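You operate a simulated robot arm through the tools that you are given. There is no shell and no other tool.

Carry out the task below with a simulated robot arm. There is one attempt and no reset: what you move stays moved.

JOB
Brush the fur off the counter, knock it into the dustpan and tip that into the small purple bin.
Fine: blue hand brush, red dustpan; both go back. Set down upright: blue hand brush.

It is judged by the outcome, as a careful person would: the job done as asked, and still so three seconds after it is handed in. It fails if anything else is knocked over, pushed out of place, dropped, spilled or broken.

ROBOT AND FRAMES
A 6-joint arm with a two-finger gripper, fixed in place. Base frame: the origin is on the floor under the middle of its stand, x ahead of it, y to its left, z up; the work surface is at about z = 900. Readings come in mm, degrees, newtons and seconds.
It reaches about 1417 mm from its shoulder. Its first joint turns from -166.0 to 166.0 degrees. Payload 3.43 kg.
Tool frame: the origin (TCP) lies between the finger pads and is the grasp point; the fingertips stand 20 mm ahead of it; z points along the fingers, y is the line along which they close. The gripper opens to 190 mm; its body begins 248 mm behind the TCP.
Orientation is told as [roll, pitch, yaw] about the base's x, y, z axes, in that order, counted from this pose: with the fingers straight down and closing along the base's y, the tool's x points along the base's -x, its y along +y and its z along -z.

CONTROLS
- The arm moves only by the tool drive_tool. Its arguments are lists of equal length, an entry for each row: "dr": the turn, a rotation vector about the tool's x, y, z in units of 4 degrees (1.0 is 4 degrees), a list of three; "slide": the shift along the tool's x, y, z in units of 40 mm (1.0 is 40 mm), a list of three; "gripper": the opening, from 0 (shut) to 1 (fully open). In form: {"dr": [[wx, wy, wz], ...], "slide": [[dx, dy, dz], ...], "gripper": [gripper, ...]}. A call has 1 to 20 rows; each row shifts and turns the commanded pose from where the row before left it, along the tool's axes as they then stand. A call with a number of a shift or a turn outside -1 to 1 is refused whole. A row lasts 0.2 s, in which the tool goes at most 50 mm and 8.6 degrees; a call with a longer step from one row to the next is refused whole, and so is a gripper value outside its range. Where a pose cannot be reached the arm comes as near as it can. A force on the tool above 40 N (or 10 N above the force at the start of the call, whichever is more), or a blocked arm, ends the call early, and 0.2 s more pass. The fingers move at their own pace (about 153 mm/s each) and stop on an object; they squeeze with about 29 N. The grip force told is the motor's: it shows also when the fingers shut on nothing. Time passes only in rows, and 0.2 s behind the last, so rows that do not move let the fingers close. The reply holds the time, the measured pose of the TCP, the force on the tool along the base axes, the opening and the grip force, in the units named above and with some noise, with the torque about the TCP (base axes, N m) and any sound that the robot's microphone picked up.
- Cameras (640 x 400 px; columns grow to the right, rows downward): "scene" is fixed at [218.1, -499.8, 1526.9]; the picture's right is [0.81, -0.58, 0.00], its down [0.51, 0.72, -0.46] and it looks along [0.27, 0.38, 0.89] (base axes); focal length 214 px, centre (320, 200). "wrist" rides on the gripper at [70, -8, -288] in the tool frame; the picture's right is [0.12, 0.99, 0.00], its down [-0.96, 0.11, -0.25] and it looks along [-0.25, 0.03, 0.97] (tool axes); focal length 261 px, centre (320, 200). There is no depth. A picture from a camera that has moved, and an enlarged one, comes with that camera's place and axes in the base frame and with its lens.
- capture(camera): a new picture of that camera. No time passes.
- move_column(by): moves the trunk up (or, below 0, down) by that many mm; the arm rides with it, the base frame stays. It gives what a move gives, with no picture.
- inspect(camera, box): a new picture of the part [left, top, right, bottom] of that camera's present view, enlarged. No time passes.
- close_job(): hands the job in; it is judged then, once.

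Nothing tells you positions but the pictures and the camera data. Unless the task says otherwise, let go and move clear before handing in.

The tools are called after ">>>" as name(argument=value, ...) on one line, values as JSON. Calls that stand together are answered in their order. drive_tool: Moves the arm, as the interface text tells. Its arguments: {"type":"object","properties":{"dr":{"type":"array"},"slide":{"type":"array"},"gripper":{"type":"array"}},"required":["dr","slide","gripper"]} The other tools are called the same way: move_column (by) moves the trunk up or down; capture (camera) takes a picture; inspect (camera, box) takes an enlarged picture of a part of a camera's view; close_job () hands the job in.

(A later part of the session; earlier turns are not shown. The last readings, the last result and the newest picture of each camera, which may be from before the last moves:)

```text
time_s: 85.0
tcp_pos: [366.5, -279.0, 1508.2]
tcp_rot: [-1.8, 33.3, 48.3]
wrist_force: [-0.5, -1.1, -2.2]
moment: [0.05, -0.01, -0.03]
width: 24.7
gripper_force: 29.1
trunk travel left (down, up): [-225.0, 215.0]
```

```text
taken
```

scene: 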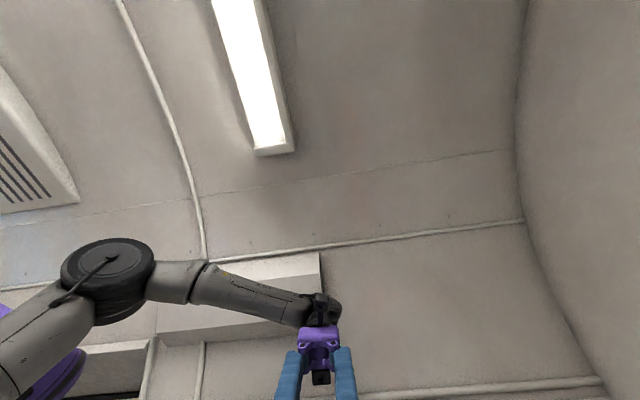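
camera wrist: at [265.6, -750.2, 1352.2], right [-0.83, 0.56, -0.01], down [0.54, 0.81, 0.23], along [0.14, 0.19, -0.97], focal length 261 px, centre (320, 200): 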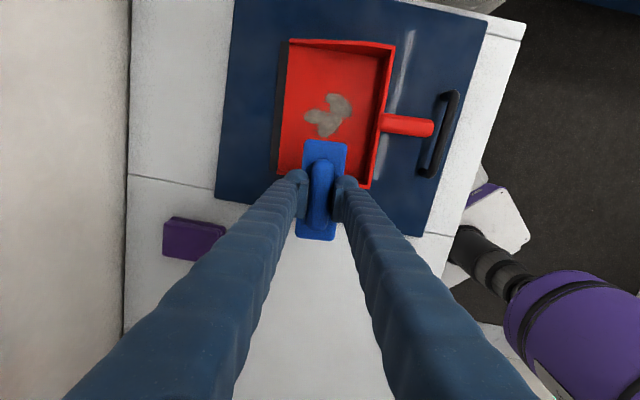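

>>> drive_tool(dr=[[0, 0, 0], [0, 0, 0], [0, 0, 0], [0, 0, 0], [0, 1, 0], [0, 1, 0]], slide=[[0.8, 0, -0.67], [0.8, 0, -0.67], [0.8, 0, -0.67], [0.8, 0, -0.67], [0, 0, 0], [0, 0, 0]], gripper=[0, 0, 0, 0, 0, 0])

>>> capture(camera="scene")

```text
time_s: 86.4
tcp_pos: [322.6, -328.3, 1637.3]
tcp_rot: [-2.2, 41.3, 48.0]
wrist_force: [-0.1, 1.7, -1.5]
moment: [-0.05, -0.04, 0.03]
width: 24.9
gripper_force: 29.3
out of reach, approached as far as the arm can: row 4, 5, 6
trunk travel left (down, up): [-225.0, 215.0]
```

```text
taken
```

scene: 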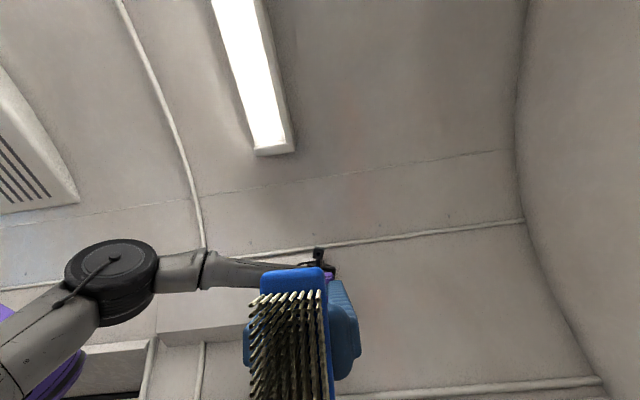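

The underside with bristles is in view. I'll zoom in.

>>> inspect(camera="scene", box=[220, 250, 400, 400])

```text
2.67 times, centred on (310, 325) of scene
camera zoom: at [218.1, -499.8, 1526.9], right [0.81, -0.58, 0.0], down [0.51, 0.72, -0.46], along [0.27, 0.38, 0.89], focal length 572 px, centre (347, -133)
```

zoom: 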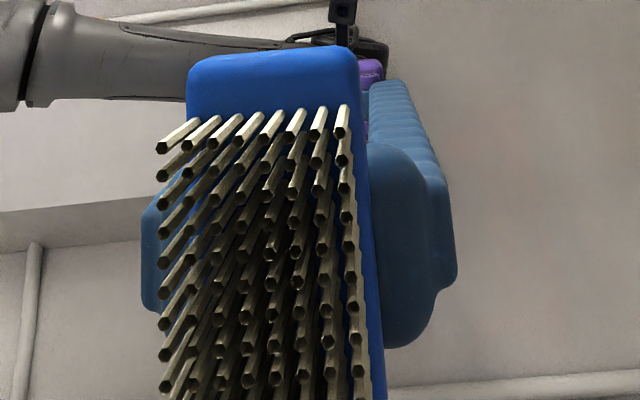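

The bristles are clean, so all the fur is in the pan. I'll bring the brush back to vertical and down, then return it to its original spot.

>>> drive_tool(dr=[[0, 0, 0], [0, 0, 0], [0, -1, 0], [0, -1, 0], [0, -1, 0], [0, -1, 0], [0, -1, 0], [0, -1, 0], [0, -1, 0], [0, -1, 0], [0, -1, 0], [0, -1, 0]], slide=[[-0.7, 0, 0.67], [-0.7, 0, 0.67], [-0.3, 0, 0.67], [-0.3, 0, 0.67], [0, 0, 0.7], [0, 0, 0.7], [0, 0, 0.7], [0, 0, 0.7], [0, 0, 0.5], [0, 0, 0.5], [0, 0, 0.5], [0, 0, 0.5]], gripper=[0, 0, 0, 0, 0, 0, 0, 0, 0, 0, 0, 0])

>>> capture(camera="wrist")

```text
time_s: 89.0
tcp_pos: [279.4, -391.1, 1322.8]
tcp_rot: [-1.4, 1.0, 49.4]
wrist_force: [-0.3, 0.0, -1.6]
moment: [0.0, 0.04, 0.03]
width: 24.8
gripper_force: 29.2
trunk travel left (down, up): [-225.0, 215.0]
```

```text
taken
camera wrist: at [237.4, -442.1, 1613.1], right [-0.83, 0.56, -0.02], down [0.54, 0.81, 0.23], along [0.14, 0.17, -0.97], focal length 261 px, centre (320, 200)
```

wrist: 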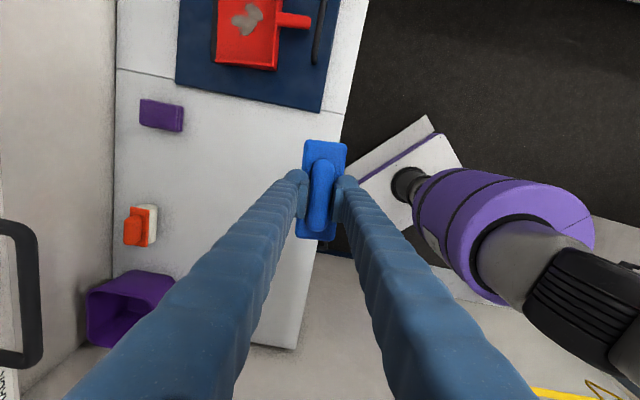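

The counter is clear and the pan holds the fur. I'll re-level the tool, set yaw 40° and travel back above the brush's original spot.

>>> drive_tool(dr=[[-0.225, -0.175, 1], [0, 0, 1], [0, 0, 0.35], [0, 0, 0], [0, 0, 0], [0, 0, 0], [0, 0, 0], [0, 0, 0], [0, 0, 0], [0, 0, 0], [0, 0, 0], [0, 0, 0], [0, 0, 0], [0, 0, 0], [0, 0, 0], [0, 0, 0]], slide=[[0, 0, 0], [0, 0, 0], [0, 0, 0], [-0.885, -0.098, 0.5], [-0.885, -0.098, 0.5], [-0.885, -0.098, 0.5], [-0.885, -0.098, 0.5], [-0.885, -0.098, 0.5], [-0.885, -0.098, 0.5], [-0.885, -0.098, 0.5], [-0.885, -0.098, 0.5], [-0.885, -0.098, 0.5], [-0.885, -0.098, 0.5], [-0.885, -0.098, 0.5], [-0.885, -0.098, 0.5], [-0.885, -0.098, 0.5]], gripper=[0, 0, 0, 0, 0, 0, 0, 0, 0, 0, 0, 0, 0, 0, 0, 0])

>>> capture(camera="wrist")

```text
time_s: 92.4
tcp_pos: [665.7, -138.2, 1063.0]
tcp_rot: [-0.6, 0.5, 40.1]
wrist_force: [0.4, -0.2, -1.6]
moment: [0.02, 0.06, 0.01]
width: 25.0
gripper_force: 29.5
trunk travel left (down, up): [-225.0, 215.0]
```

```text
taken
camera wrist: at [617.5, -186.5, 1351.0], right [-0.73, 0.68, -0.01], down [0.66, 0.71, 0.24], along [0.17, 0.17, -0.97], focal length 261 px, centre (320, 200)
```

wrist: 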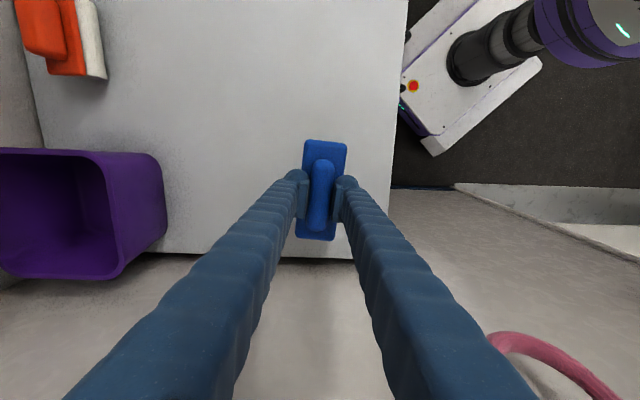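

Lowering the brush onto its original place.

>>> drive_tool(dr=[[0, 0, 0], [0, 0, 0], [0, 0, 0], [0, 0, 0]], slide=[[-0.04, 0.07, 0.8], [0, 0, 0.8], [0, 0, 0.5], [0, 0, 0.12]], gripper=[0, 0, 0, 0])

>>> drive_tool(dr=[[0, 0, 0]], slide=[[0, 0, 0.06]], gripper=[0])

```text
time_s: 93.4
tcp_pos: [665.0, -137.3, 973.8]
tcp_rot: [-0.6, 0.4, 40.0]
wrist_force: [-0.3, -0.2, -1.5]
moment: [-0.01, 0.03, 0.02]
width: 24.7
gripper_force: 28.8
trunk travel left (down, up): [-225.0, 215.0]
```

```text
time_s: 93.8
tcp_pos: [664.6, -136.5, 970.6]
tcp_rot: [-0.6, 0.4, 40.0]
wrist_force: [-1.2, 0.6, -1.5]
moment: [-0.01, 0.01, 0.0]
width: 25.0
gripper_force: 28.4
trunk travel left (down, up): [-225.0, 215.0]
```

>>> drive_tool(dr=[[0, 0, 0], [0, 0, 0]], slide=[[-0.04, 0.05, 0], [0, 0, 0.05]], gripper=[0, 0])

```text
time_s: 94.4
tcp_pos: [665.9, -133.9, 970.1]
tcp_rot: [-0.6, 0.4, 40.0]
wrist_force: [0.3, -0.7, 0.8]
moment: [-0.1, 0.11, 0.04]
width: 24.6
gripper_force: 29.1
trunk travel left (down, up): [-225.0, 215.0]
```

>>> drive_tool(dr=[[0, 0, 0]], slide=[[0, 0, 0.03]], gripper=[0])

>>> drive_tool(dr=[[0, 0, 0], [0, 0, 0], [0, 0, 0]], slide=[[0, 0, 0], [0, 0, 0], [0, 0, 0]], gripper=[0.18, 0.25, 0.25])

>>> inspect(camera="wrist", box=[250, 110, 390, 250])

```text
time_s: 94.8
tcp_pos: [665.1, -133.4, 969.7]
tcp_rot: [-0.7, 0.3, 39.9]
wrist_force: [1.3, -2.6, 12.6]
moment: [-0.44, 0.65, 0.1]
width: 24.8
gripper_force: 28.5
trunk travel left (down, up): [-225.0, 215.0]
```

```text
time_s: 95.6
tcp_pos: [665.3, -133.0, 968.4]
tcp_rot: [-0.6, 0.5, 39.9]
wrist_force: [-0.9, -0.4, -0.3]
moment: [0.0, 0.03, 0.03]
width: 47.5
gripper_force: 0.0
trunk travel left (down, up): [-225.0, 215.0]
```

```text
2.86 times, centred on (320, 180) of wrist
camera zoom: at [616.1, -182.1, 1256.7], right [-0.73, 0.68, -0.01], down [0.66, 0.71, 0.24], along [0.17, 0.17, -0.97], focal length 745 px, centre (320, 257)
```

zoom: 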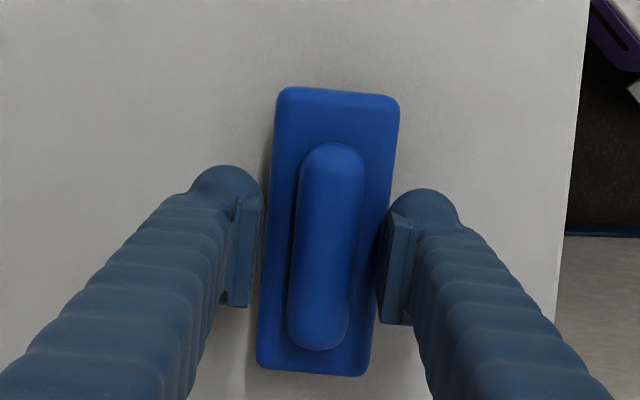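

The brush is set down upright in its place. Backing straight up.

>>> drive_tool(dr=[[0, 0, 0], [0, 0, 0], [0, 0, 0], [0, 0, 0], [0, 0, 0], [0, 0, 0]], slide=[[0, 0, -0.3], [0, 0, -0.6], [0, 0, -0.9], [0, 0, -0.9], [0, 0, -0.9], [0, 0, -0.9]], gripper=[0.25, 0.25, 0.3, 0.4, 0.5, 0.5])

>>> capture(camera="wrist")

```text
time_s: 97.0
tcp_pos: [662.3, -129.9, 1148.4]
tcp_rot: [-0.7, 0.4, 40.0]
wrist_force: [-0.1, 0.5, -0.1]
moment: [0.0, -0.01, 0.02]
width: 95.1
gripper_force: 0.1
trunk travel left (down, up): [-225.0, 215.0]
```

```text
taken
camera wrist: at [613.0, -178.6, 1437.3], right [-0.73, 0.68, -0.01], down [0.66, 0.71, 0.24], along [0.17, 0.17, -0.97], focal length 261 px, centre (320, 200)
```

wrist: 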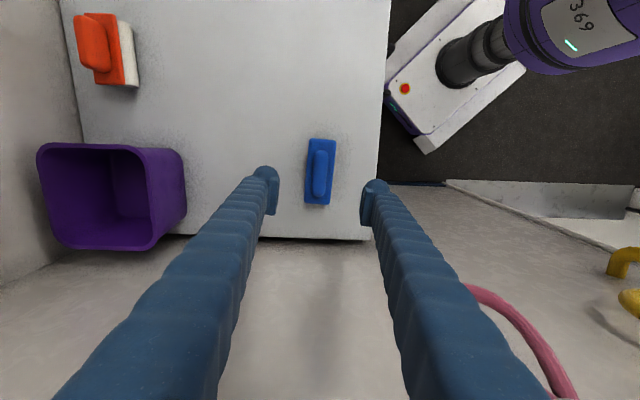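

The brush stands upright at its original spot. Next I'll get the dustpan by its handle with a tilted grip, so it can be tipped later with the gripper ending up near vertical. I'm travelling to a point behind the handle.

>>> drive_tool(dr=[[0, 0, 0], [0, 0, 0], [0, 0, 0], [0, 0, 0], [0, 0, 0], [0, 0, 0], [0, 0, 0], [0, 0, 0], [0, 0, 0], [0, 0, 0], [0, 0, 0], [0, 0, 0], [0, 0, 0], [0, 0, 0], [0, 0, 0], [0, 0, 0], [0, 0, 0], [0, 0, 0], [0, 0, 0], [0, 0, 0]], slide=[[0.957, -0.029, -0.127], [0.957, -0.029, -0.127], [0.957, -0.029, -0.127], [0.957, -0.029, -0.127], [0.957, -0.029, -0.127], [0.957, -0.029, -0.127], [0.957, -0.029, -0.127], [0.957, -0.029, -0.127], [0.957, -0.029, -0.127], [0.957, -0.029, -0.127], [0.957, -0.029, -0.127], [0.957, -0.029, -0.127], [0.957, -0.029, -0.127], [0.957, -0.029, -0.127], [0.957, -0.029, -0.127], [0.957, -0.029, -0.127], [0.957, -0.029, -0.127], [0.957, -0.029, -0.127], [0.957, -0.029, -0.127], [0.957, -0.029, -0.127]], gripper=[0.5, 0.5, 0.5, 0.5, 0.5, 0.5, 0.5, 0.5, 0.5, 0.5, 0.5, 0.5, 0.5, 0.5, 0.5, 0.5, 0.5, 0.5, 0.5, 0.5])

>>> drive_tool(dr=[[0, 0, 1], [0, 0, 1], [0, 0, 1], [0, 0, 1], [0, 0, 1], [0, 0, 1], [0, 0, 1], [0, 0, 1], [0, 0, 1], [0, 0, 1], [0, 0, 1], [0, 0, 1], [0, 0, 1], [0, 0, 1], [0, 0, 1], [0, 0, 1], [0, 0, 1], [0, 0, 1], [0, 0, 1], [0, 0, 1]], slide=[[0, 0, 0], [0, 0, 0], [0, 0, 0], [0, 0, 0], [0, 0, 0], [0, 0, 0], [0, 0, 0], [0, 0, 0], [0, 0, 0], [0, 0, 0], [0, 0, 0], [0, 0, 0], [0, 0, 0], [0, 0, 0], [0, 0, 0], [0, 0, 0], [0, 0, 0], [0, 0, 0], [0, 0, 0], [0, 0, 0]], gripper=[0.5, 0.5, 0.5, 0.5, 0.5, 0.5, 0.5, 0.5, 0.5, 0.5, 0.5, 0.5, 0.5, 0.5, 0.5, 0.5, 0.5, 0.5, 0.5, 0.5])

>>> capture(camera="wrist")

```text
time_s: 101.2
tcp_pos: [91.9, -642.9, 1255.8]
tcp_rot: [-0.7, 0.5, 40.0]
wrist_force: [-0.3, 0.3, 0.2]
moment: [0.02, -0.04, -0.03]
width: 95.0
gripper_force: 0.0
trunk travel left (down, up): [-225.0, 215.0]
```

```text
time_s: 105.4
tcp_pos: [91.9, -640.0, 1255.3]
tcp_rot: [-0.6, -0.7, -40.1]
wrist_force: [0.3, -0.9, -0.1]
moment: [-0.01, 0.0, 0.0]
width: 94.9
gripper_force: 0.1
trunk travel left (down, up): [-225.0, 215.0]
```

```text
taken
camera wrist: at [32.2, -598.3, 1543.1], right [0.55, 0.84, -0.01], down [0.81, -0.53, 0.26], along [0.21, -0.15, -0.97], focal length 261 px, centre (320, 200)
```

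wrist: 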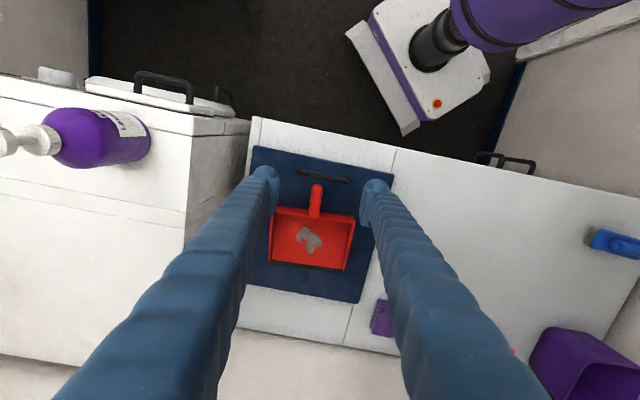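

I can see the dustpan with the fur between the fingers, and the brush in the distance. I'll zoom in on both to check.

>>> inspect(camera="wrist", box=[560, 200, 640, 280])

>>> inspect(camera="wrist", box=[240, 140, 400, 300])

>>> inspect(camera="wrist", box=[380, 120, 640, 400])

```text
5.00 times, centred on (600, 240) of wrist
camera zoom: at [32.2, -598.3, 1543.1], right [0.55, 0.84, -0.01], down [0.81, -0.53, 0.26], along [0.21, -0.15, -0.97], focal length 1303 px, centre (-1080, 0)
```

zoom: 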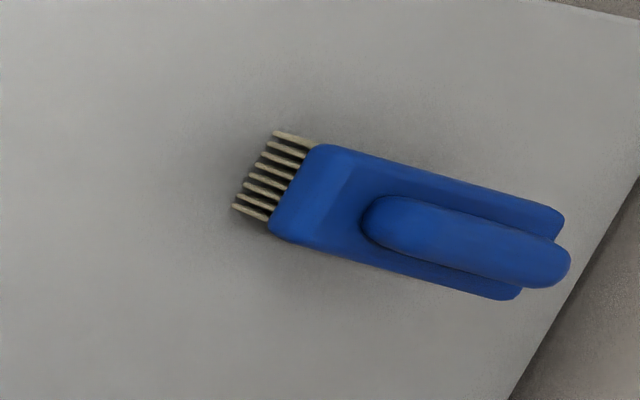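

```text
2.50 times, centred on (320, 220) of wrist
camera zoom: at [32.2, -598.3, 1543.1], right [0.55, 0.84, -0.01], down [0.81, -0.53, 0.26], along [0.21, -0.15, -0.97], focal length 652 px, centre (320, 150)
```

zoom: 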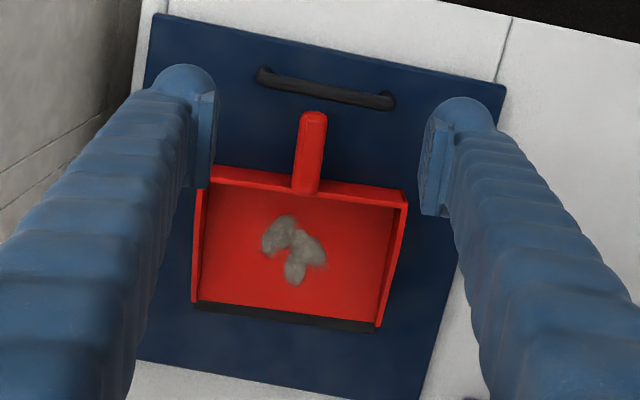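

```text
1.43 times, centred on (510, 260) of wrist
camera zoom: at [32.2, -598.3, 1543.1], right [0.55, 0.84, -0.01], down [0.81, -0.53, 0.26], along [0.21, -0.15, -0.97], focal length 372 px, centre (49, 114)
```

zoom: 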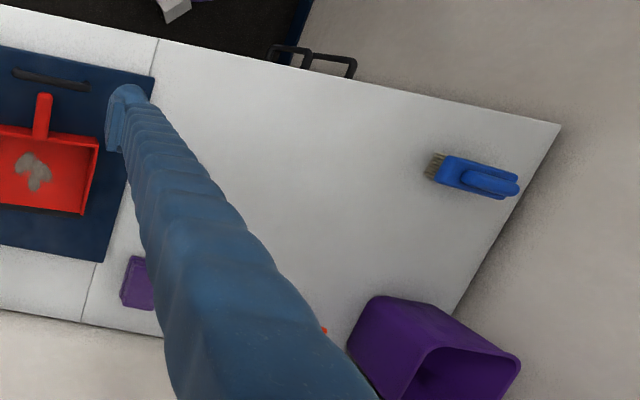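

Brush is upright and clean, the counter is clear, and the fur is centred in the pan. Now I'll lean the gripper so its fingers point toward the pan from behind the handle.

>>> drive_tool(dr=[[0, -1, 0.35], [0, -1, 0], [0, -1, 0], [0, -1, 0], [0, -1, 0], [0, -1, 0]], slide=[[0, 0, 0], [0, 0, 0], [0, 0, 0], [0, 0, 0], [0, 0, 0], [0, 0, 0]], gripper=[0.4, 0.4, 0.4, 0.4, 0.4, 0.4])

>>> drive_tool(dr=[[0, -1, 0], [0, -1, 0], [0, -1, 0], [0, -1, 0], [0, -1, 0], [0, -1, 0]], slide=[[0, 0, 0], [0, 0, 0], [0, 0, 0], [0, 0, 0], [0, 0, 0], [0, 0, 0]], gripper=[0.4, 0.4, 0.4, 0.4, 0.4, 0.4])

>>> capture(camera="wrist")

```text
time_s: 106.8
tcp_pos: [91.9, -640.7, 1255.9]
tcp_rot: [-0.4, -24.6, -41.4]
wrist_force: [-0.3, 0.4, -0.4]
moment: [-0.01, -0.01, -0.05]
width: 75.8
gripper_force: 0.0
trunk travel left (down, up): [-225.0, 215.0]
```

```text
time_s: 108.2
tcp_pos: [91.2, -641.4, 1254.7]
tcp_rot: [-0.6, -48.7, -41.0]
wrist_force: [-0.2, 0.5, 0.5]
moment: [-0.03, -0.02, 0.02]
width: 76.0
gripper_force: 0.0
trunk travel left (down, up): [-225.0, 215.0]
```

```text
taken
camera wrist: at [-110.4, -473.2, 1393.0], right [0.6, 0.8, -0.1], down [0.42, -0.21, 0.89], along [0.68, -0.57, -0.46], focal length 261 px, centre (320, 200)
```

wrist: 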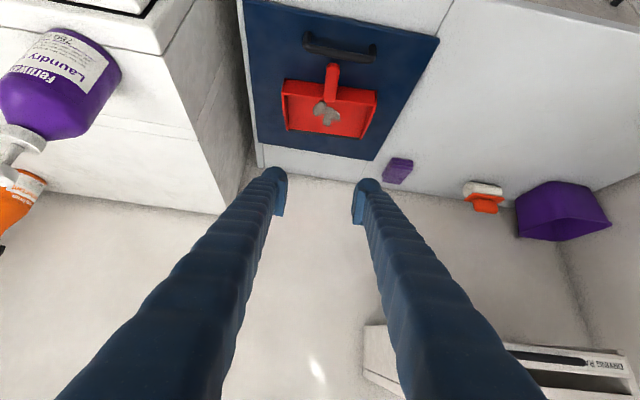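

The lean of about 49° works. I'll descend to a standoff about 120 mm behind the handle along the approach axis.

>>> drive_tool(dr=[[0, 0, 0], [0, 0, 0], [0, 0, 0], [0, 0, 0], [0, 0, 0], [0, 0, 0]], slide=[[0.7, 0, 0.62], [0.7, 0, 0.62], [0.7, 0, 0.62], [0.7, 0, 0.62], [0.7, 0, 0.62], [0.7, 0, 0.62]], gripper=[0.35, 0.35, 0.35, 0.35, 0.35, 0.35])

>>> capture(camera="wrist")

>>> inspect(camera="wrist", box=[240, 60, 400, 220])

```text
time_s: 109.6
tcp_pos: [89.1, -644.0, 1031.0]
tcp_rot: [-0.5, -48.6, -41.0]
wrist_force: [0.1, 0.6, -0.3]
moment: [-0.03, -0.03, 0.01]
width: 66.4
gripper_force: 0.1
trunk travel left (down, up): [-225.0, 215.0]
```

```text
taken
camera wrist: at [-112.5, -475.8, 1169.2], right [0.6, 0.8, -0.1], down [0.42, -0.21, 0.88], along [0.68, -0.57, -0.46], focal length 261 px, centre (320, 200)
```

wrist: 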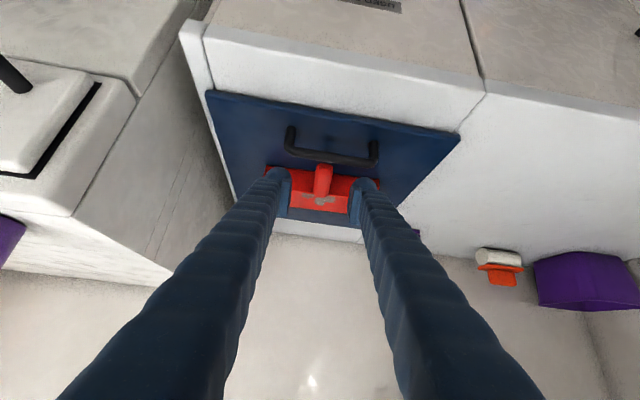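

```text
2.50 times, centred on (320, 140) of wrist
camera zoom: at [-112.5, -475.8, 1169.2], right [0.6, 0.8, -0.1], down [0.42, -0.21, 0.88], along [0.68, -0.57, -0.46], focal length 652 px, centre (320, 350)
```

zoom: 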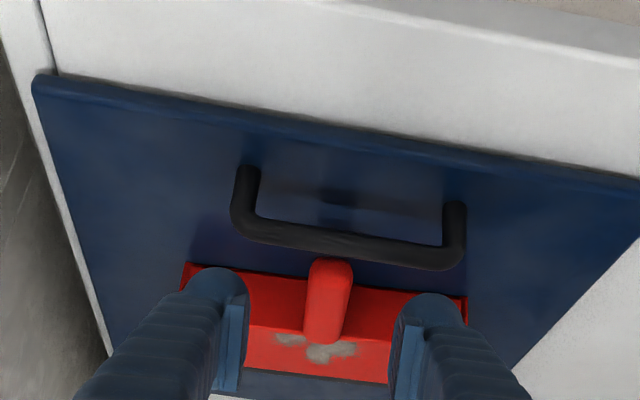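

The mat's pull handle is a raised bow (top about z 966), and my approach line clears it by roughly 15 mm. I'll fine-tune yaw and lateral position and advance most of the way along the tool axis.

>>> drive_tool(dr=[[0.375, 0, 0.33], [0, 0, 0], [0, 0, 0]], slide=[[0, 0.1, 0], [0, 0, 0.75], [0, 0, 0.75]], gripper=[0.33, 0.33, 0.33])

>>> inspect(camera="wrist", box=[240, 100, 400, 260])

```text
time_s: 110.4
tcp_pos: [126.7, -670.8, 991.5]
tcp_rot: [-0.6, -48.7, -42.9]
wrist_force: [0.1, -0.7, -0.1]
moment: [0.02, -0.03, 0.02]
width: 62.7
gripper_force: 0.0
trunk travel left (down, up): [-225.0, 215.0]
```

```text
2.50 times, centred on (320, 180) of wrist
camera zoom: at [-69.8, -496.3, 1128.7], right [0.63, 0.77, -0.1], down [0.41, -0.22, 0.88], along [0.66, -0.59, -0.46], focal length 652 px, centre (320, 250)
```

zoom: 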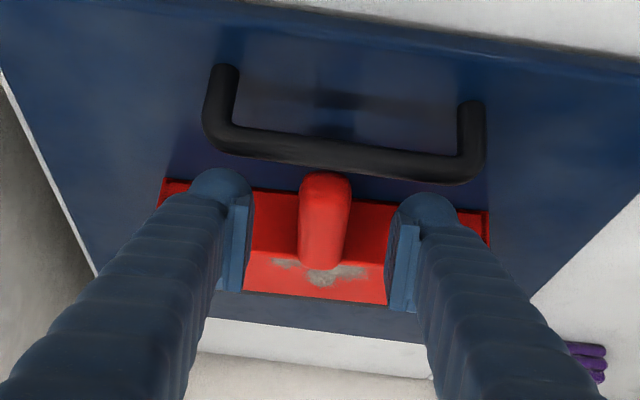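

>>> drive_tool(dr=[[0, 0, 0], [0, 0, 0]], slide=[[0, 0.02, 0.5], [0, 0, 0.45]], gripper=[0.3, 0.3])

>>> inspect(camera="wrist", box=[240, 100, 400, 260])

```text
time_s: 111.0
tcp_pos: [147.7, -689.4, 965.3]
tcp_rot: [-0.3, -48.5, -43.1]
wrist_force: [0.6, -0.1, -0.9]
moment: [0.0, -0.03, 0.02]
width: 57.1
gripper_force: 0.0
trunk travel left (down, up): [-225.0, 215.0]
```

```text
2.50 times, centred on (320, 180) of wrist
camera zoom: at [-49.5, -515.4, 1103.2], right [0.62, 0.78, -0.09], down [0.41, -0.22, 0.88], along [0.66, -0.59, -0.46], focal length 652 px, centre (320, 250)
```

zoom: 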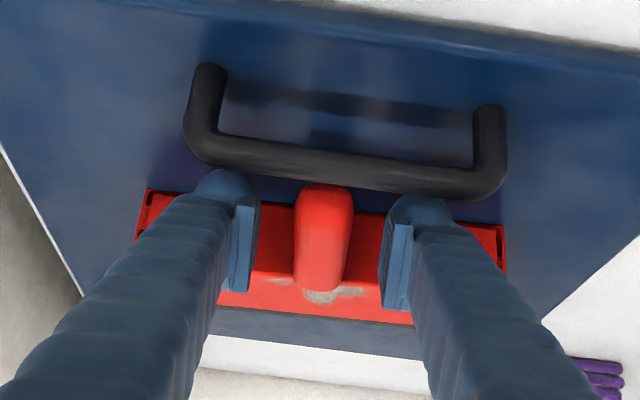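

The handle is centred between the fingers. A little further forward and slightly lower, then I'll close.

>>> drive_tool(dr=[[0, 0, 0], [0, 0, 0]], slide=[[0, 0, 0.25], [0.1, 0, 0.22]], gripper=[0.28, 0.28])

>>> inspect(camera="wrist", box=[240, 100, 400, 260])

```text
time_s: 111.6
tcp_pos: [155.9, -699.5, 950.9]
tcp_rot: [0.2, -48.3, -43.4]
wrist_force: [0.8, -1.1, 0.1]
moment: [0.02, -0.03, 0.03]
width: 53.2
gripper_force: 0.1
trunk travel left (down, up): [-225.0, 215.0]
```

```text
2.50 times, centred on (320, 180) of wrist
camera zoom: at [-41.1, -526.3, 1089.9], right [0.62, 0.78, -0.09], down [0.41, -0.23, 0.88], along [0.67, -0.59, -0.46], focal length 652 px, centre (320, 250)
```

zoom: 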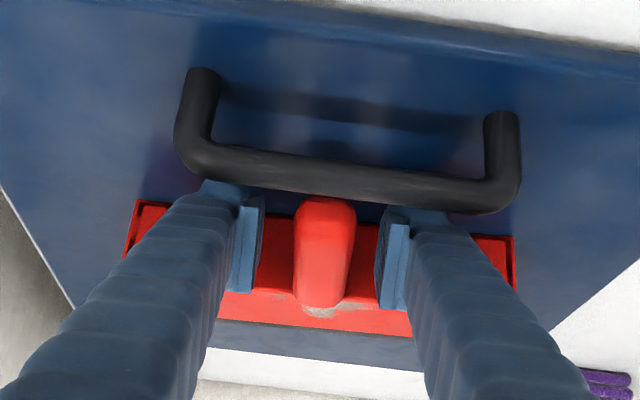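

>>> drive_tool(dr=[[0, 0, 0], [0, 0, 0], [0, 0, 0], [0, 0, 0]], slide=[[0, 0, 0], [0, 0, 0], [0, 0, 0], [0, 0, 0]], gripper=[0.16, 0.1, 0, 0])

>>> inspect(camera="wrist", box=[240, 100, 400, 260])

```text
time_s: 112.6
tcp_pos: [155.0, -699.0, 951.5]
tcp_rot: [0.1, -48.3, -43.5]
wrist_force: [-0.1, 0.3, -0.4]
moment: [0.03, 0.11, 0.03]
width: 25.2
gripper_force: 29.0
trunk travel left (down, up): [-225.0, 215.0]
```

```text
2.50 times, centred on (320, 180) of wrist
camera zoom: at [-41.2, -525.8, 1090.2], right [0.62, 0.78, -0.09], down [0.41, -0.23, 0.88], along [0.67, -0.59, -0.46], focal length 652 px, centre (320, 250)
```

zoom: 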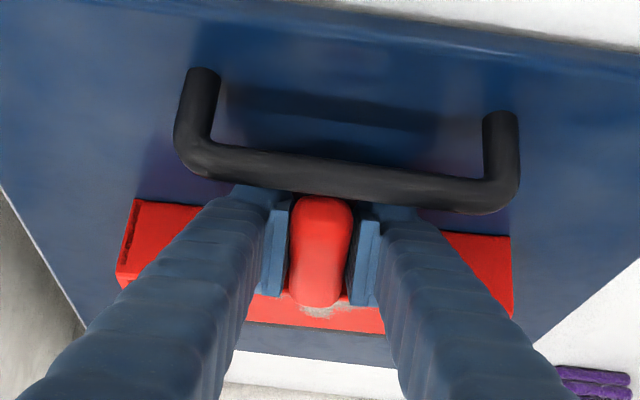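

The handle is gripped. I'll lift it slightly and check that the pan stays level and doesn't droop.

>>> drive_tool(dr=[[0, 0, 0], [0, 0, 0]], slide=[[-0.11, 0, -0.1], [-0.13, 0, -0.115]], gripper=[0, 0])

>>> inspect(camera="wrist", box=[240, 100, 400, 260])

```text
time_s: 113.2
tcp_pos: [156.2, -696.9, 963.0]
tcp_rot: [-0.7, -48.7, -43.1]
wrist_force: [-0.6, -0.9, -3.1]
moment: [0.14, 0.16, -0.04]
width: 25.0
gripper_force: 28.6
trunk travel left (down, up): [-225.0, 215.0]
```

```text
2.50 times, centred on (320, 180) of wrist
camera zoom: at [-39.6, -522.9, 1101.2], right [0.62, 0.77, -0.1], down [0.41, -0.22, 0.88], along [0.66, -0.59, -0.46], focal length 652 px, centre (320, 250)
```

zoom: 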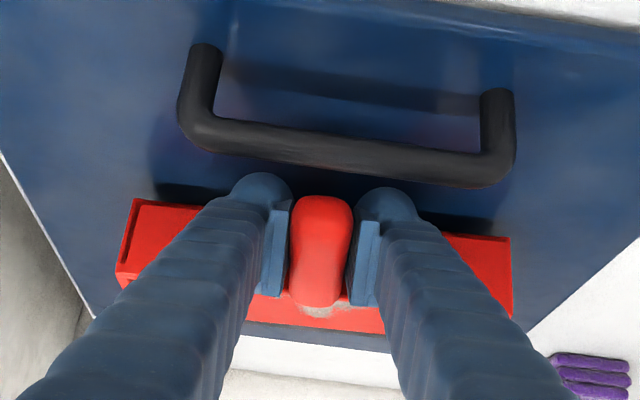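

The pan lifted cleanly with about 3 N weight and no droop. I'll raise it further and tip the lip up a few degrees so the fur stays in.

>>> drive_tool(dr=[[0, 0, 0], [0, 0, 0], [0, -0.5, 0], [0, -0.5, 0], [0, -0.5, 0], [0, 0, 0]], slide=[[-0.4, 0, -0.35], [-0.5, 0, -0.44], [-0.52, 0, -0.44], [-0.54, 0, -0.42], [-0.56, 0, -0.4], [-0.5, 0, -0.36]], gripper=[0, 0, 0, 0, 0, 0])

>>> capture(camera="wrist")

```text
time_s: 114.6
tcp_pos: [158.9, -698.4, 1121.0]
tcp_rot: [-0.7, -54.6, -42.8]
wrist_force: [0.0, 0.5, -2.5]
moment: [0.14, 0.14, -0.01]
width: 25.1
gripper_force: 29.4
trunk travel left (down, up): [-225.0, 215.0]
```

```text
taken
camera wrist: at [-46.6, -515.5, 1229.3], right [0.63, 0.77, -0.1], down [0.34, -0.16, 0.93], along [0.7, -0.62, -0.36], focal length 261 px, centre (320, 200)
```

wrist: 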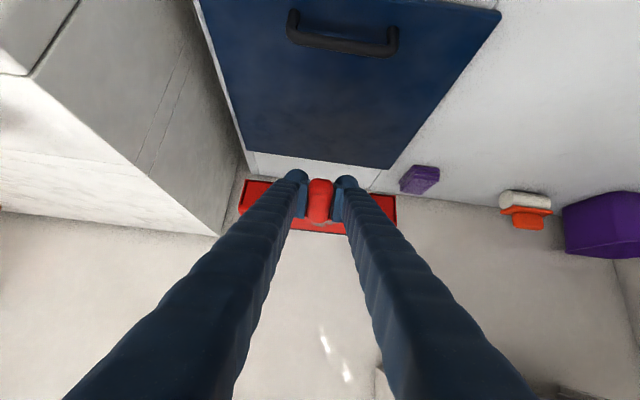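

The pan is held firmly with the lip slightly up. I'll carry it smoothly along the counter toward the bin.

>>> drive_tool(dr=[[0, 0, 0], [0, 0, 0], [0, 0, 0], [0, 0, 0], [0, 0, 0], [0, 0, 0], [0, 0, 0], [0, 0, 0], [0, 0, 0], [0, 0, 0], [0, 0, 0], [0, 0, 0], [0, 0, 0], [0, 0, 0]], slide=[[-0.05, 0.3, 0.07], [-0.1, 0.6, 0.14], [-0.1, 0.8, 0.14], [-0.1, 0.85, 0.14], [-0.1, 0.85, 0.14], [-0.1, 0.85, 0.14], [-0.1, 0.85, 0.14], [-0.1, 0.85, 0.14], [-0.1, 0.85, 0.14], [-0.1, 0.85, 0.14], [-0.1, 0.85, 0.14], [-0.1, 0.85, 0.14], [-0.08, 0.6, 0.1], [-0.04, 0.3, 0.05]], gripper=[0, 0, 0, 0, 0, 0, 0, 0, 0, 0, 0, 0, 0, 0])

>>> capture(camera="wrist")

```text
time_s: 117.6
tcp_pos: [495.0, -523.0, 1155.4]
tcp_rot: [1.5, -54.3, -44.2]
wrist_force: [-0.9, -0.3, -2.5]
moment: [0.15, 0.18, -0.01]
width: 24.9
gripper_force: 29.0
out of reach, approached as far as the arm can: row 6, 7, 8, 9, 10, 11, 12, 13, 14
trunk travel left (down, up): [-225.0, 215.0]
```

```text
taken
camera wrist: at [287.4, -343.4, 1266.6], right [0.63, 0.77, -0.08], down [0.33, -0.17, 0.93], along [0.7, -0.61, -0.37], focal length 261 px, centre (320, 200)
```

wrist: 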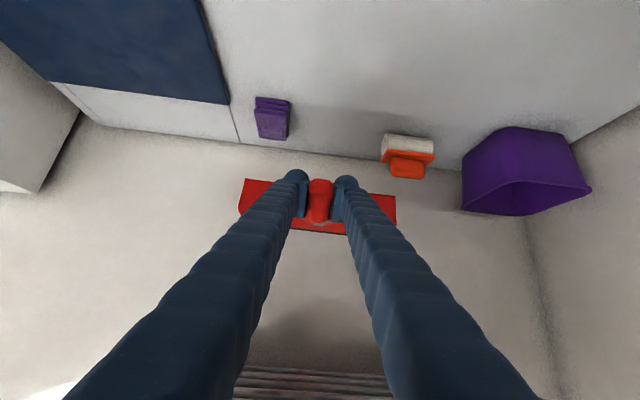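

The wrist came too close to the arm's base for that stretch, so I need to swing slightly wider. First I'll check where the commanded pose stands with a null move.

>>> drive_tool(dr=[[0, 0, 0]], slide=[[0, 0, 0]], gripper=[0])

```text
time_s: 118.0
tcp_pos: [495.7, -522.4, 1155.7]
tcp_rot: [1.4, -54.2, -44.1]
wrist_force: [0.9, 0.9, -1.7]
moment: [0.1, 0.2, -0.02]
width: 24.9
gripper_force: 29.3
trunk travel left (down, up): [-225.0, 215.0]
```

The commanded pose matches the measured one. I'll continue on a slightly wider path: first outward and along, then toward the bin.

>>> drive_tool(dr=[[0, 0, 0], [0, 0, 0], [0, 0, 0], [0, 0, 0], [0, 0, 0]], slide=[[-0.13, 0.4, 0.18], [-0.13, 0.75, 0.18], [-0.13, 0.75, 0.18], [-0.13, 0.75, 0.18], [-0.05, 0.5, 0.06]], gripper=[0, 0, 0, 0, 0])

>>> drive_tool(dr=[[0, 0, 0], [0, 0, 0], [0, 0, 0], [0, 0, 0], [0, 0, 0], [0, 0, 0], [0, 0, 0]], slide=[[0.05, 0.5, -0.07], [0.09, 0.77, -0.12], [0.09, 0.77, -0.12], [0.09, 0.77, -0.12], [0.09, 0.77, -0.12], [0.09, 0.77, -0.12], [0.09, 0.7, -0.12]], gripper=[0, 0, 0, 0, 0, 0, 0])

>>> capture(camera="wrist")

```text
time_s: 119.2
tcp_pos: [521.7, -531.6, 1166.0]
tcp_rot: [-0.1, -54.6, -41.6]
wrist_force: [-0.2, -0.4, -2.1]
moment: [0.11, 0.16, 0.0]
width: 24.8
gripper_force: 29.1
out of reach, approached as far as the arm can: row 1, 2, 3, 4, 5
trunk travel left (down, up): [-225.0, 215.0]
```

```text
time_s: 120.8
tcp_pos: [501.9, -504.6, 1178.6]
tcp_rot: [-0.1, -54.4, -41.4]
wrist_force: [1.2, -0.6, -1.5]
moment: [0.14, 0.17, 0.0]
width: 24.9
gripper_force: 28.9
out of reach, approached as far as the arm can: row 1, 2, 3, 4, 5, 6, 7
trunk travel left (down, up): [-225.0, 215.0]
```

```text
taken
camera wrist: at [290.8, -329.8, 1288.9], right [0.61, 0.79, -0.1], down [0.35, -0.15, 0.93], along [0.72, -0.6, -0.36], focal length 261 px, centre (320, 200)
```

wrist: 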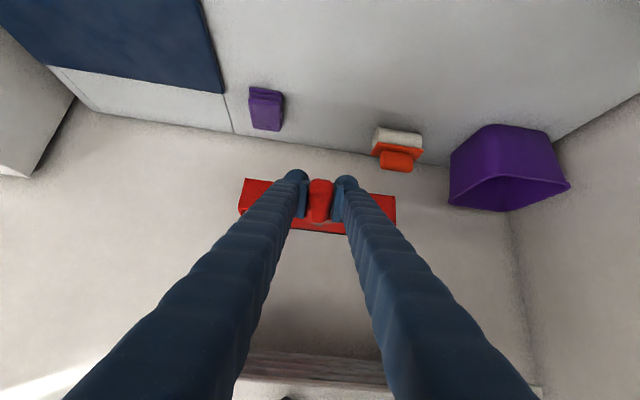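

The arm's fold limit is being reached because the wrist is too near the shoulder. I'll move the pan outward (away from the robot) first, then swing around at a larger radius.

>>> drive_tool(dr=[[0, 0, 0], [0, 0, 0], [0, 0, 0], [0, 0, 0]], slide=[[-0.2, 0, 0.28], [-0.36, 0, 0.51], [-0.36, 0, 0.51], [-0.2, 0, 0.28]], gripper=[0, 0, 0, 0])

>>> inspect(camera="wrist", box=[220, 140, 420, 260])

```text
time_s: 121.8
tcp_pos: [538.7, -576.6, 1176.4]
tcp_rot: [-0.5, -54.5, -42.9]
wrist_force: [0.5, 0.2, -1.0]
moment: [0.16, 0.16, -0.03]
width: 25.0
gripper_force: 28.9
out of reach, approached as far as the arm can: row 1, 2, 3
trunk travel left (down, up): [-225.0, 215.0]
```

```text
3.20 times, centred on (320, 200) of wrist
camera zoom: at [332.2, -394.6, 1286.8], right [0.63, 0.77, -0.1], down [0.34, -0.16, 0.93], along [0.7, -0.62, -0.36], focal length 834 px, centre (320, 200)
```

zoom: 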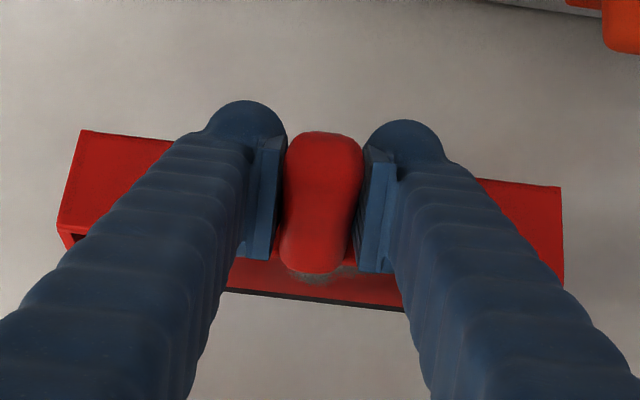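

At this radius the arm is fine and the fur is still visible in the pan. I'll now swing around the base at constant radius (effectively turning only the first joint) toward the bin.

>>> drive_tool(dr=[[-0.2, 0, -0.14], [-0.4, 0, -0.28], [-0.448, 0, -0.319], [-0.448, 0, -0.319], [-0.448, 0, -0.319], [-0.448, 0, -0.319]], slide=[[0, 0.34, 0], [0, 0.68, 0], [0, 0.76, 0], [0, 0.76, 0], [0, 0.76, 0], [0, 0.76, 0]], gripper=[0, 0, 0, 0, 0, 0])

>>> capture(camera="wrist")

```text
time_s: 123.2
tcp_pos: [631.1, -452.6, 1173.7]
tcp_rot: [-1.1, -54.6, -30.4]
wrist_force: [-1.1, 0.2, -2.7]
moment: [0.13, 0.19, 0.0]
width: 25.1
gripper_force: 29.1
out of reach, approached as far as the arm can: row 2, 6
trunk travel left (down, up): [-225.0, 215.0]
```

```text
taken
camera wrist: at [391.8, -316.8, 1283.3], right [0.45, 0.88, -0.11], down [0.37, -0.08, 0.93], along [0.81, -0.46, -0.36], focal length 261 px, centre (320, 200)
```

wrist: 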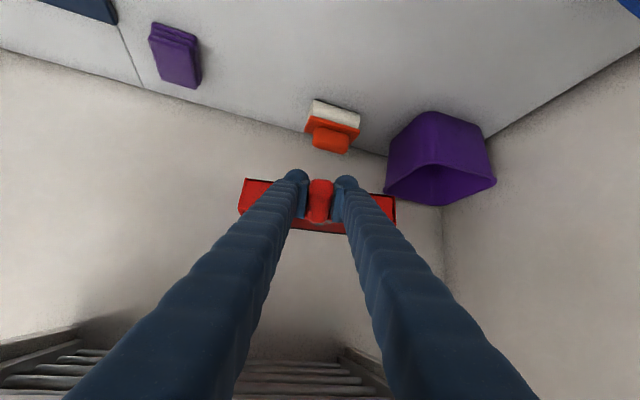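

>>> drive_tool(dr=[[-0.2, 0, -0.14], [-0.448, 0, -0.319], [-0.448, 0, -0.319], [-0.448, 0, -0.319], [-0.448, 0, -0.319], [-0.448, 0, -0.319], [-0.448, 0, -0.319], [-0.2, 0, -0.14]], slide=[[-0.15, 0.34, 0.2], [-0.05, 0.76, 0.07], [-0.02, 0.76, 0.03], [-0.02, 0.76, 0.03], [0, 0.76, 0], [0, 0.76, 0], [0, 0.76, 0], [0, 0.34, 0]], gripper=[0, 0, 0, 0, 0, 0, 0, 0])

>>> capture(camera="wrist")

```text
time_s: 125.0
tcp_pos: [729.9, -279.0, 1170.0]
tcp_rot: [-0.8, -54.4, -15.2]
wrist_force: [0.5, 0.3, -2.4]
moment: [0.03, 0.22, -0.03]
width: 24.9
gripper_force: 29.0
out of reach, approached as far as the arm can: row 3
trunk travel left (down, up): [-225.0, 215.0]
```

```text
taken
camera wrist: at [463.0, -210.7, 1280.6], right [0.2, 0.97, -0.11], down [0.38, 0.02, 0.93], along [0.9, -0.23, -0.36], focal length 261 px, centre (320, 200)
```

wrist: 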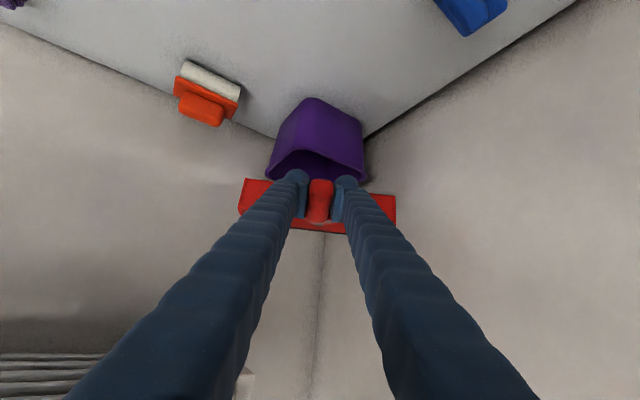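

The pan is now in front of the bin. I'll zoom in to refine the bin's location and rim height from this low viewpoint.

>>> inspect(camera="wrist", box=[230, 80, 410, 240])

```text
2.50 times, centred on (320, 160) of wrist
camera zoom: at [463.0, -210.7, 1280.6], right [0.2, 0.97, -0.11], down [0.38, 0.02, 0.93], along [0.9, -0.23, -0.36], focal length 652 px, centre (320, 300)
```

zoom: 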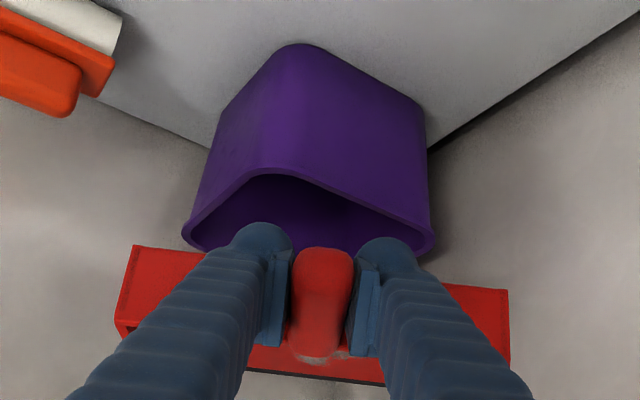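

Bin centre is at about (950,-354) with rim z≈1030. I'll start tipping the pan, pivoting so the lip stays over the bin a little short of its centre, first to about 18° nose-down.

>>> drive_tool(dr=[[0, 0.6, 0], [0, 1, 0], [0, 1, 0], [0, 1, 0], [0, 1, 0], [0, 0.6, 0]], slide=[[0.02, -0.062, 0.09], [0.02, -0.062, 0.09], [0.015, -0.062, 0.09], [0.015, -0.062, 0.09], [0.01, -0.062, 0.09], [0.01, -0.062, 0.09]], gripper=[0, 0, 0, 0, 0, 0])

>>> capture(camera="wrist")

>>> inspect(camera="wrist", box=[220, 130, 420, 290])

```text
time_s: 126.4
tcp_pos: [737.6, -278.2, 1157.5]
tcp_rot: [0.7, -41.2, -16.2]
wrist_force: [0.5, -0.1, -2.9]
moment: [0.05, 0.23, -0.01]
width: 25.0
gripper_force: 29.3
out of reach, approached as far as the arm can: row 4, 5, 6
trunk travel left (down, up): [-225.0, 215.0]
```

```text
taken
camera wrist: at [501.3, -223.2, 1328.0], right [0.18, 0.98, -0.07], down [0.57, -0.05, 0.82], along [0.8, -0.19, -0.57], focal length 261 px, centre (320, 200)
```

wrist: 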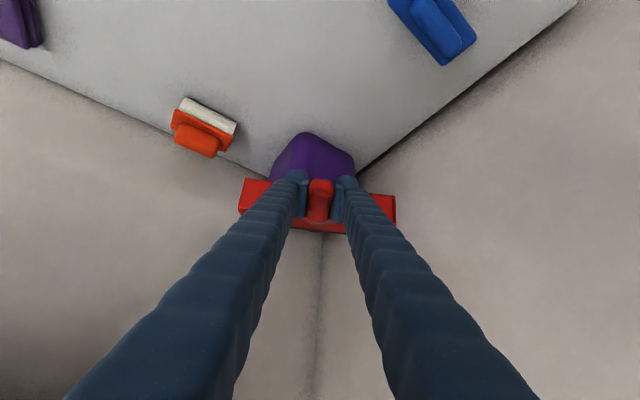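

```text
2.50 times, centred on (320, 210) of wrist
camera zoom: at [501.3, -223.2, 1328.0], right [0.18, 0.98, -0.07], down [0.57, -0.05, 0.82], along [0.8, -0.19, -0.57], focal length 652 px, centre (320, 175)
```

zoom: 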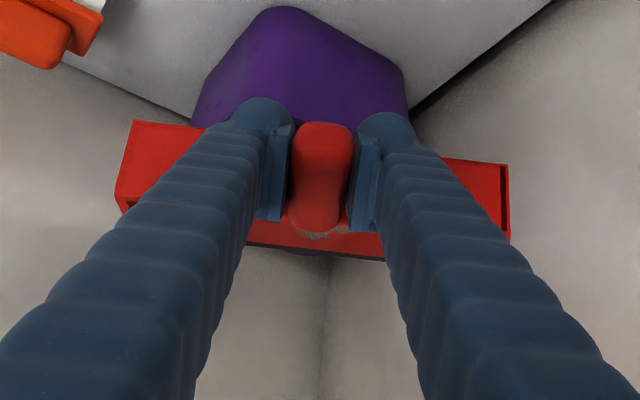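

The arm is hitting a limit partway through the tilt. I'll look at the arm's configuration with the scene camera.

>>> capture(camera="scene")

```text
taken
```

scene: 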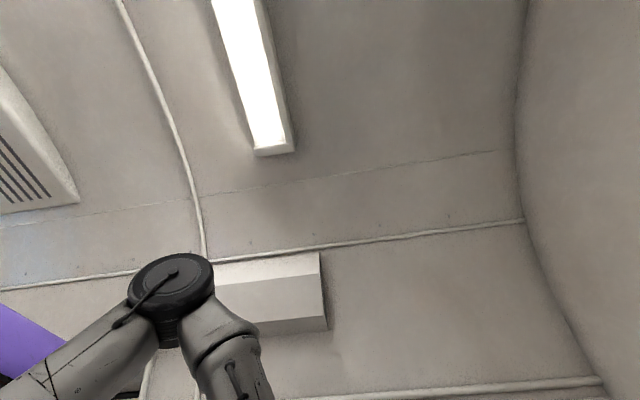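

The forearm and the tool have become aligned (a wrist singularity), which is why the tilt stalled. I'll turn the tool about 10° sideways, shifting slightly away from the end wall, so the tilt can pass beside that alignment, with the lip still above the bin.

>>> drive_tool(dr=[[-0.4, 0, -0.45], [-0.5, 0, -0.57], [-0.5, 0, -0.57], [-0.4, 0, -0.45]], slide=[[0, -0.22, 0], [0, -0.22, 0], [0, -0.22, 0], [0, -0.15, 0]], gripper=[0, 0, 0, 0])

```text
time_s: 127.4
tcp_pos: [732.4, -306.3, 1158.2]
tcp_rot: [0.7, -40.0, -5.5]
wrist_force: [-0.1, -0.6, -2.6]
moment: [0.02, 0.21, 0.01]
width: 25.0
gripper_force: 28.8
out of reach, approached as far as the arm can: row 1
trunk travel left (down, up): [-225.0, 215.0]
```

Good, this direction is reachable. Now I'll continue the tilt in small steps, pivoting about the lip.

>>> drive_tool(dr=[[0, 0.5, 0], [0, 0.5, 0], [0, 0.5, 0], [0, 0.5, 0]], slide=[[-0.15, 0, -0.088], [-0.15, 0, -0.088], [-0.15, 0, -0.088], [-0.15, 0, -0.088]], gripper=[0, 0, 0, 0])

>>> capture(camera="wrist")

```text
time_s: 128.4
tcp_pos: [742.9, -308.1, 1184.0]
tcp_rot: [0.7, -32.0, -5.5]
wrist_force: [0.9, -0.3, -2.6]
moment: [-0.01, 0.16, 0.02]
width: 24.9
gripper_force: 28.5
trunk travel left (down, up): [-225.0, 215.0]
```

```text
taken
camera wrist: at [530.0, -299.6, 1390.1], right [-0.01, 1.0, -0.05], down [0.69, 0.05, 0.72], along [0.72, -0.03, -0.69], focal length 261 px, centre (320, 200)
```

wrist: 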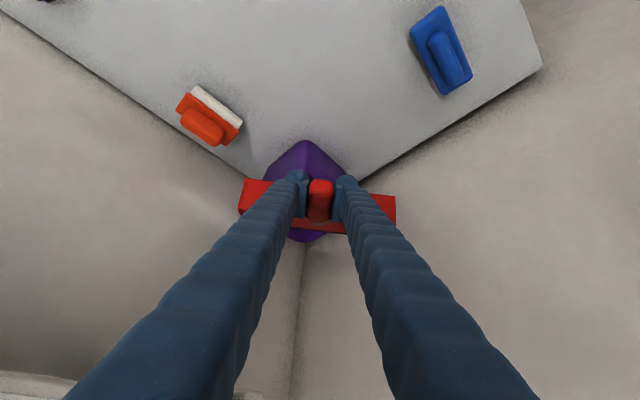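

The tilt now passes cleanly with the pan lip over the bin. I'll continue a bit while centring laterally on the bin.

>>> drive_tool(dr=[[0, 0.5, 0], [0, 0.5, 0], [0, 0.5, 0], [0, 0.5, 0]], slide=[[-0.15, -0.12, -0.088], [-0.15, -0.12, -0.088], [-0.15, -0.12, -0.088], [-0.15, -0.12, -0.088]], gripper=[0, 0, 0, 0])

>>> inspect(camera="wrist", box=[220, 130, 420, 290])

```text
time_s: 129.4
tcp_pos: [756.2, -329.9, 1207.6]
tcp_rot: [0.5, -24.0, -5.4]
wrist_force: [0.5, 0.5, -2.2]
moment: [0.02, 0.19, 0.0]
width: 25.1
gripper_force: 29.0
trunk travel left (down, up): [-225.0, 215.0]
```

```text
2.50 times, centred on (320, 210) of wrist
camera zoom: at [573.9, -323.8, 1441.1], right [-0.02, 1.0, -0.04], down [0.78, 0.04, 0.62], along [0.62, -0.02, -0.78], focal length 652 px, centre (320, 175)
```

zoom: 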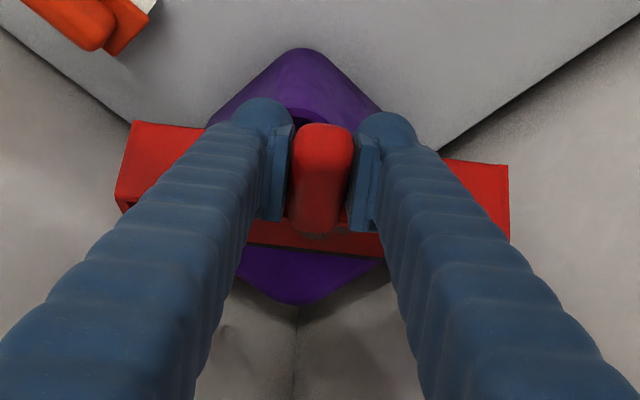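

The pan is tilted about 24° with its lip over the bin. I'll rotate about the lip (to face −30°) so the gripper stays well clear of the rack in the steeper part of the tip.

>>> drive_tool(dr=[[0.313, 0, 0.703], [0.313, 0, 0.703], [0.313, 0, 0.703], [0.313, 0, 0.703], [0.313, 0, 0.703], [0.313, 0, 0.703], [0.313, 0, 0.703], [0.313, 0, 0.703]], slide=[[0, 0.23, 0], [0, 0.23, 0], [0, 0.23, 0], [0, 0.23, 0], [0, 0.23, 0], [0, 0.23, 0], [0, 0.23, 0], [0, 0.23, 0]], gripper=[0, 0, 0, 0, 0, 0, 0, 0])

>>> capture(camera="wrist")

>>> inspect(camera="wrist", box=[220, 130, 420, 290])

```text
time_s: 131.2
tcp_pos: [775.5, -258.2, 1207.0]
tcp_rot: [0.6, -23.8, -29.9]
wrist_force: [-0.3, -0.9, -2.4]
moment: [0.09, 0.15, 0.01]
width: 25.0
gripper_force: 28.8
trunk travel left (down, up): [-225.0, 215.0]
```

```text
taken
camera wrist: at [613.8, -179.1, 1441.7], right [0.4, 0.92, -0.04], down [0.73, -0.29, 0.62], along [0.55, -0.27, -0.79], focal length 261 px, centre (320, 200)
```

wrist: 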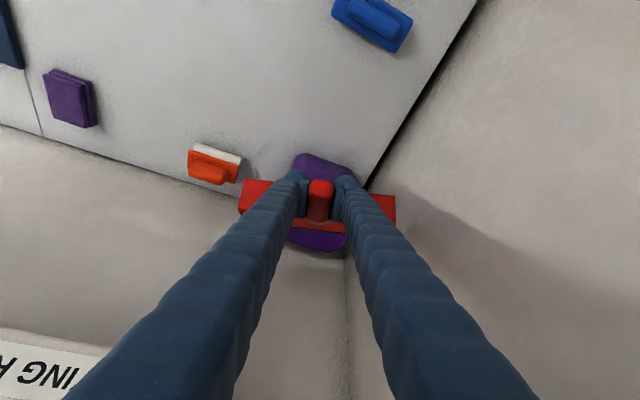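

```text
2.50 times, centred on (320, 210) of wrist
camera zoom: at [613.8, -179.1, 1441.7], right [0.4, 0.92, -0.04], down [0.73, -0.29, 0.62], along [0.55, -0.27, -0.79], focal length 652 px, centre (320, 175)
```

zoom: 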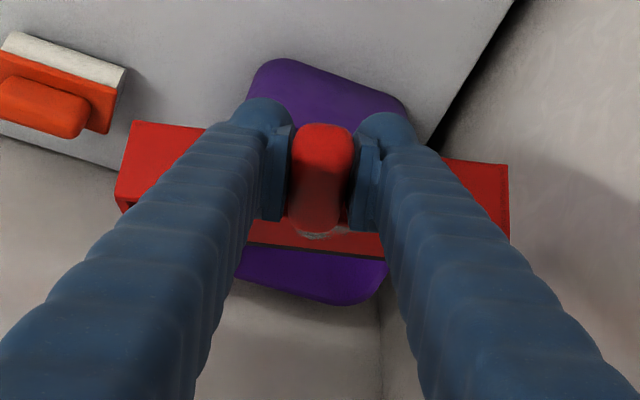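

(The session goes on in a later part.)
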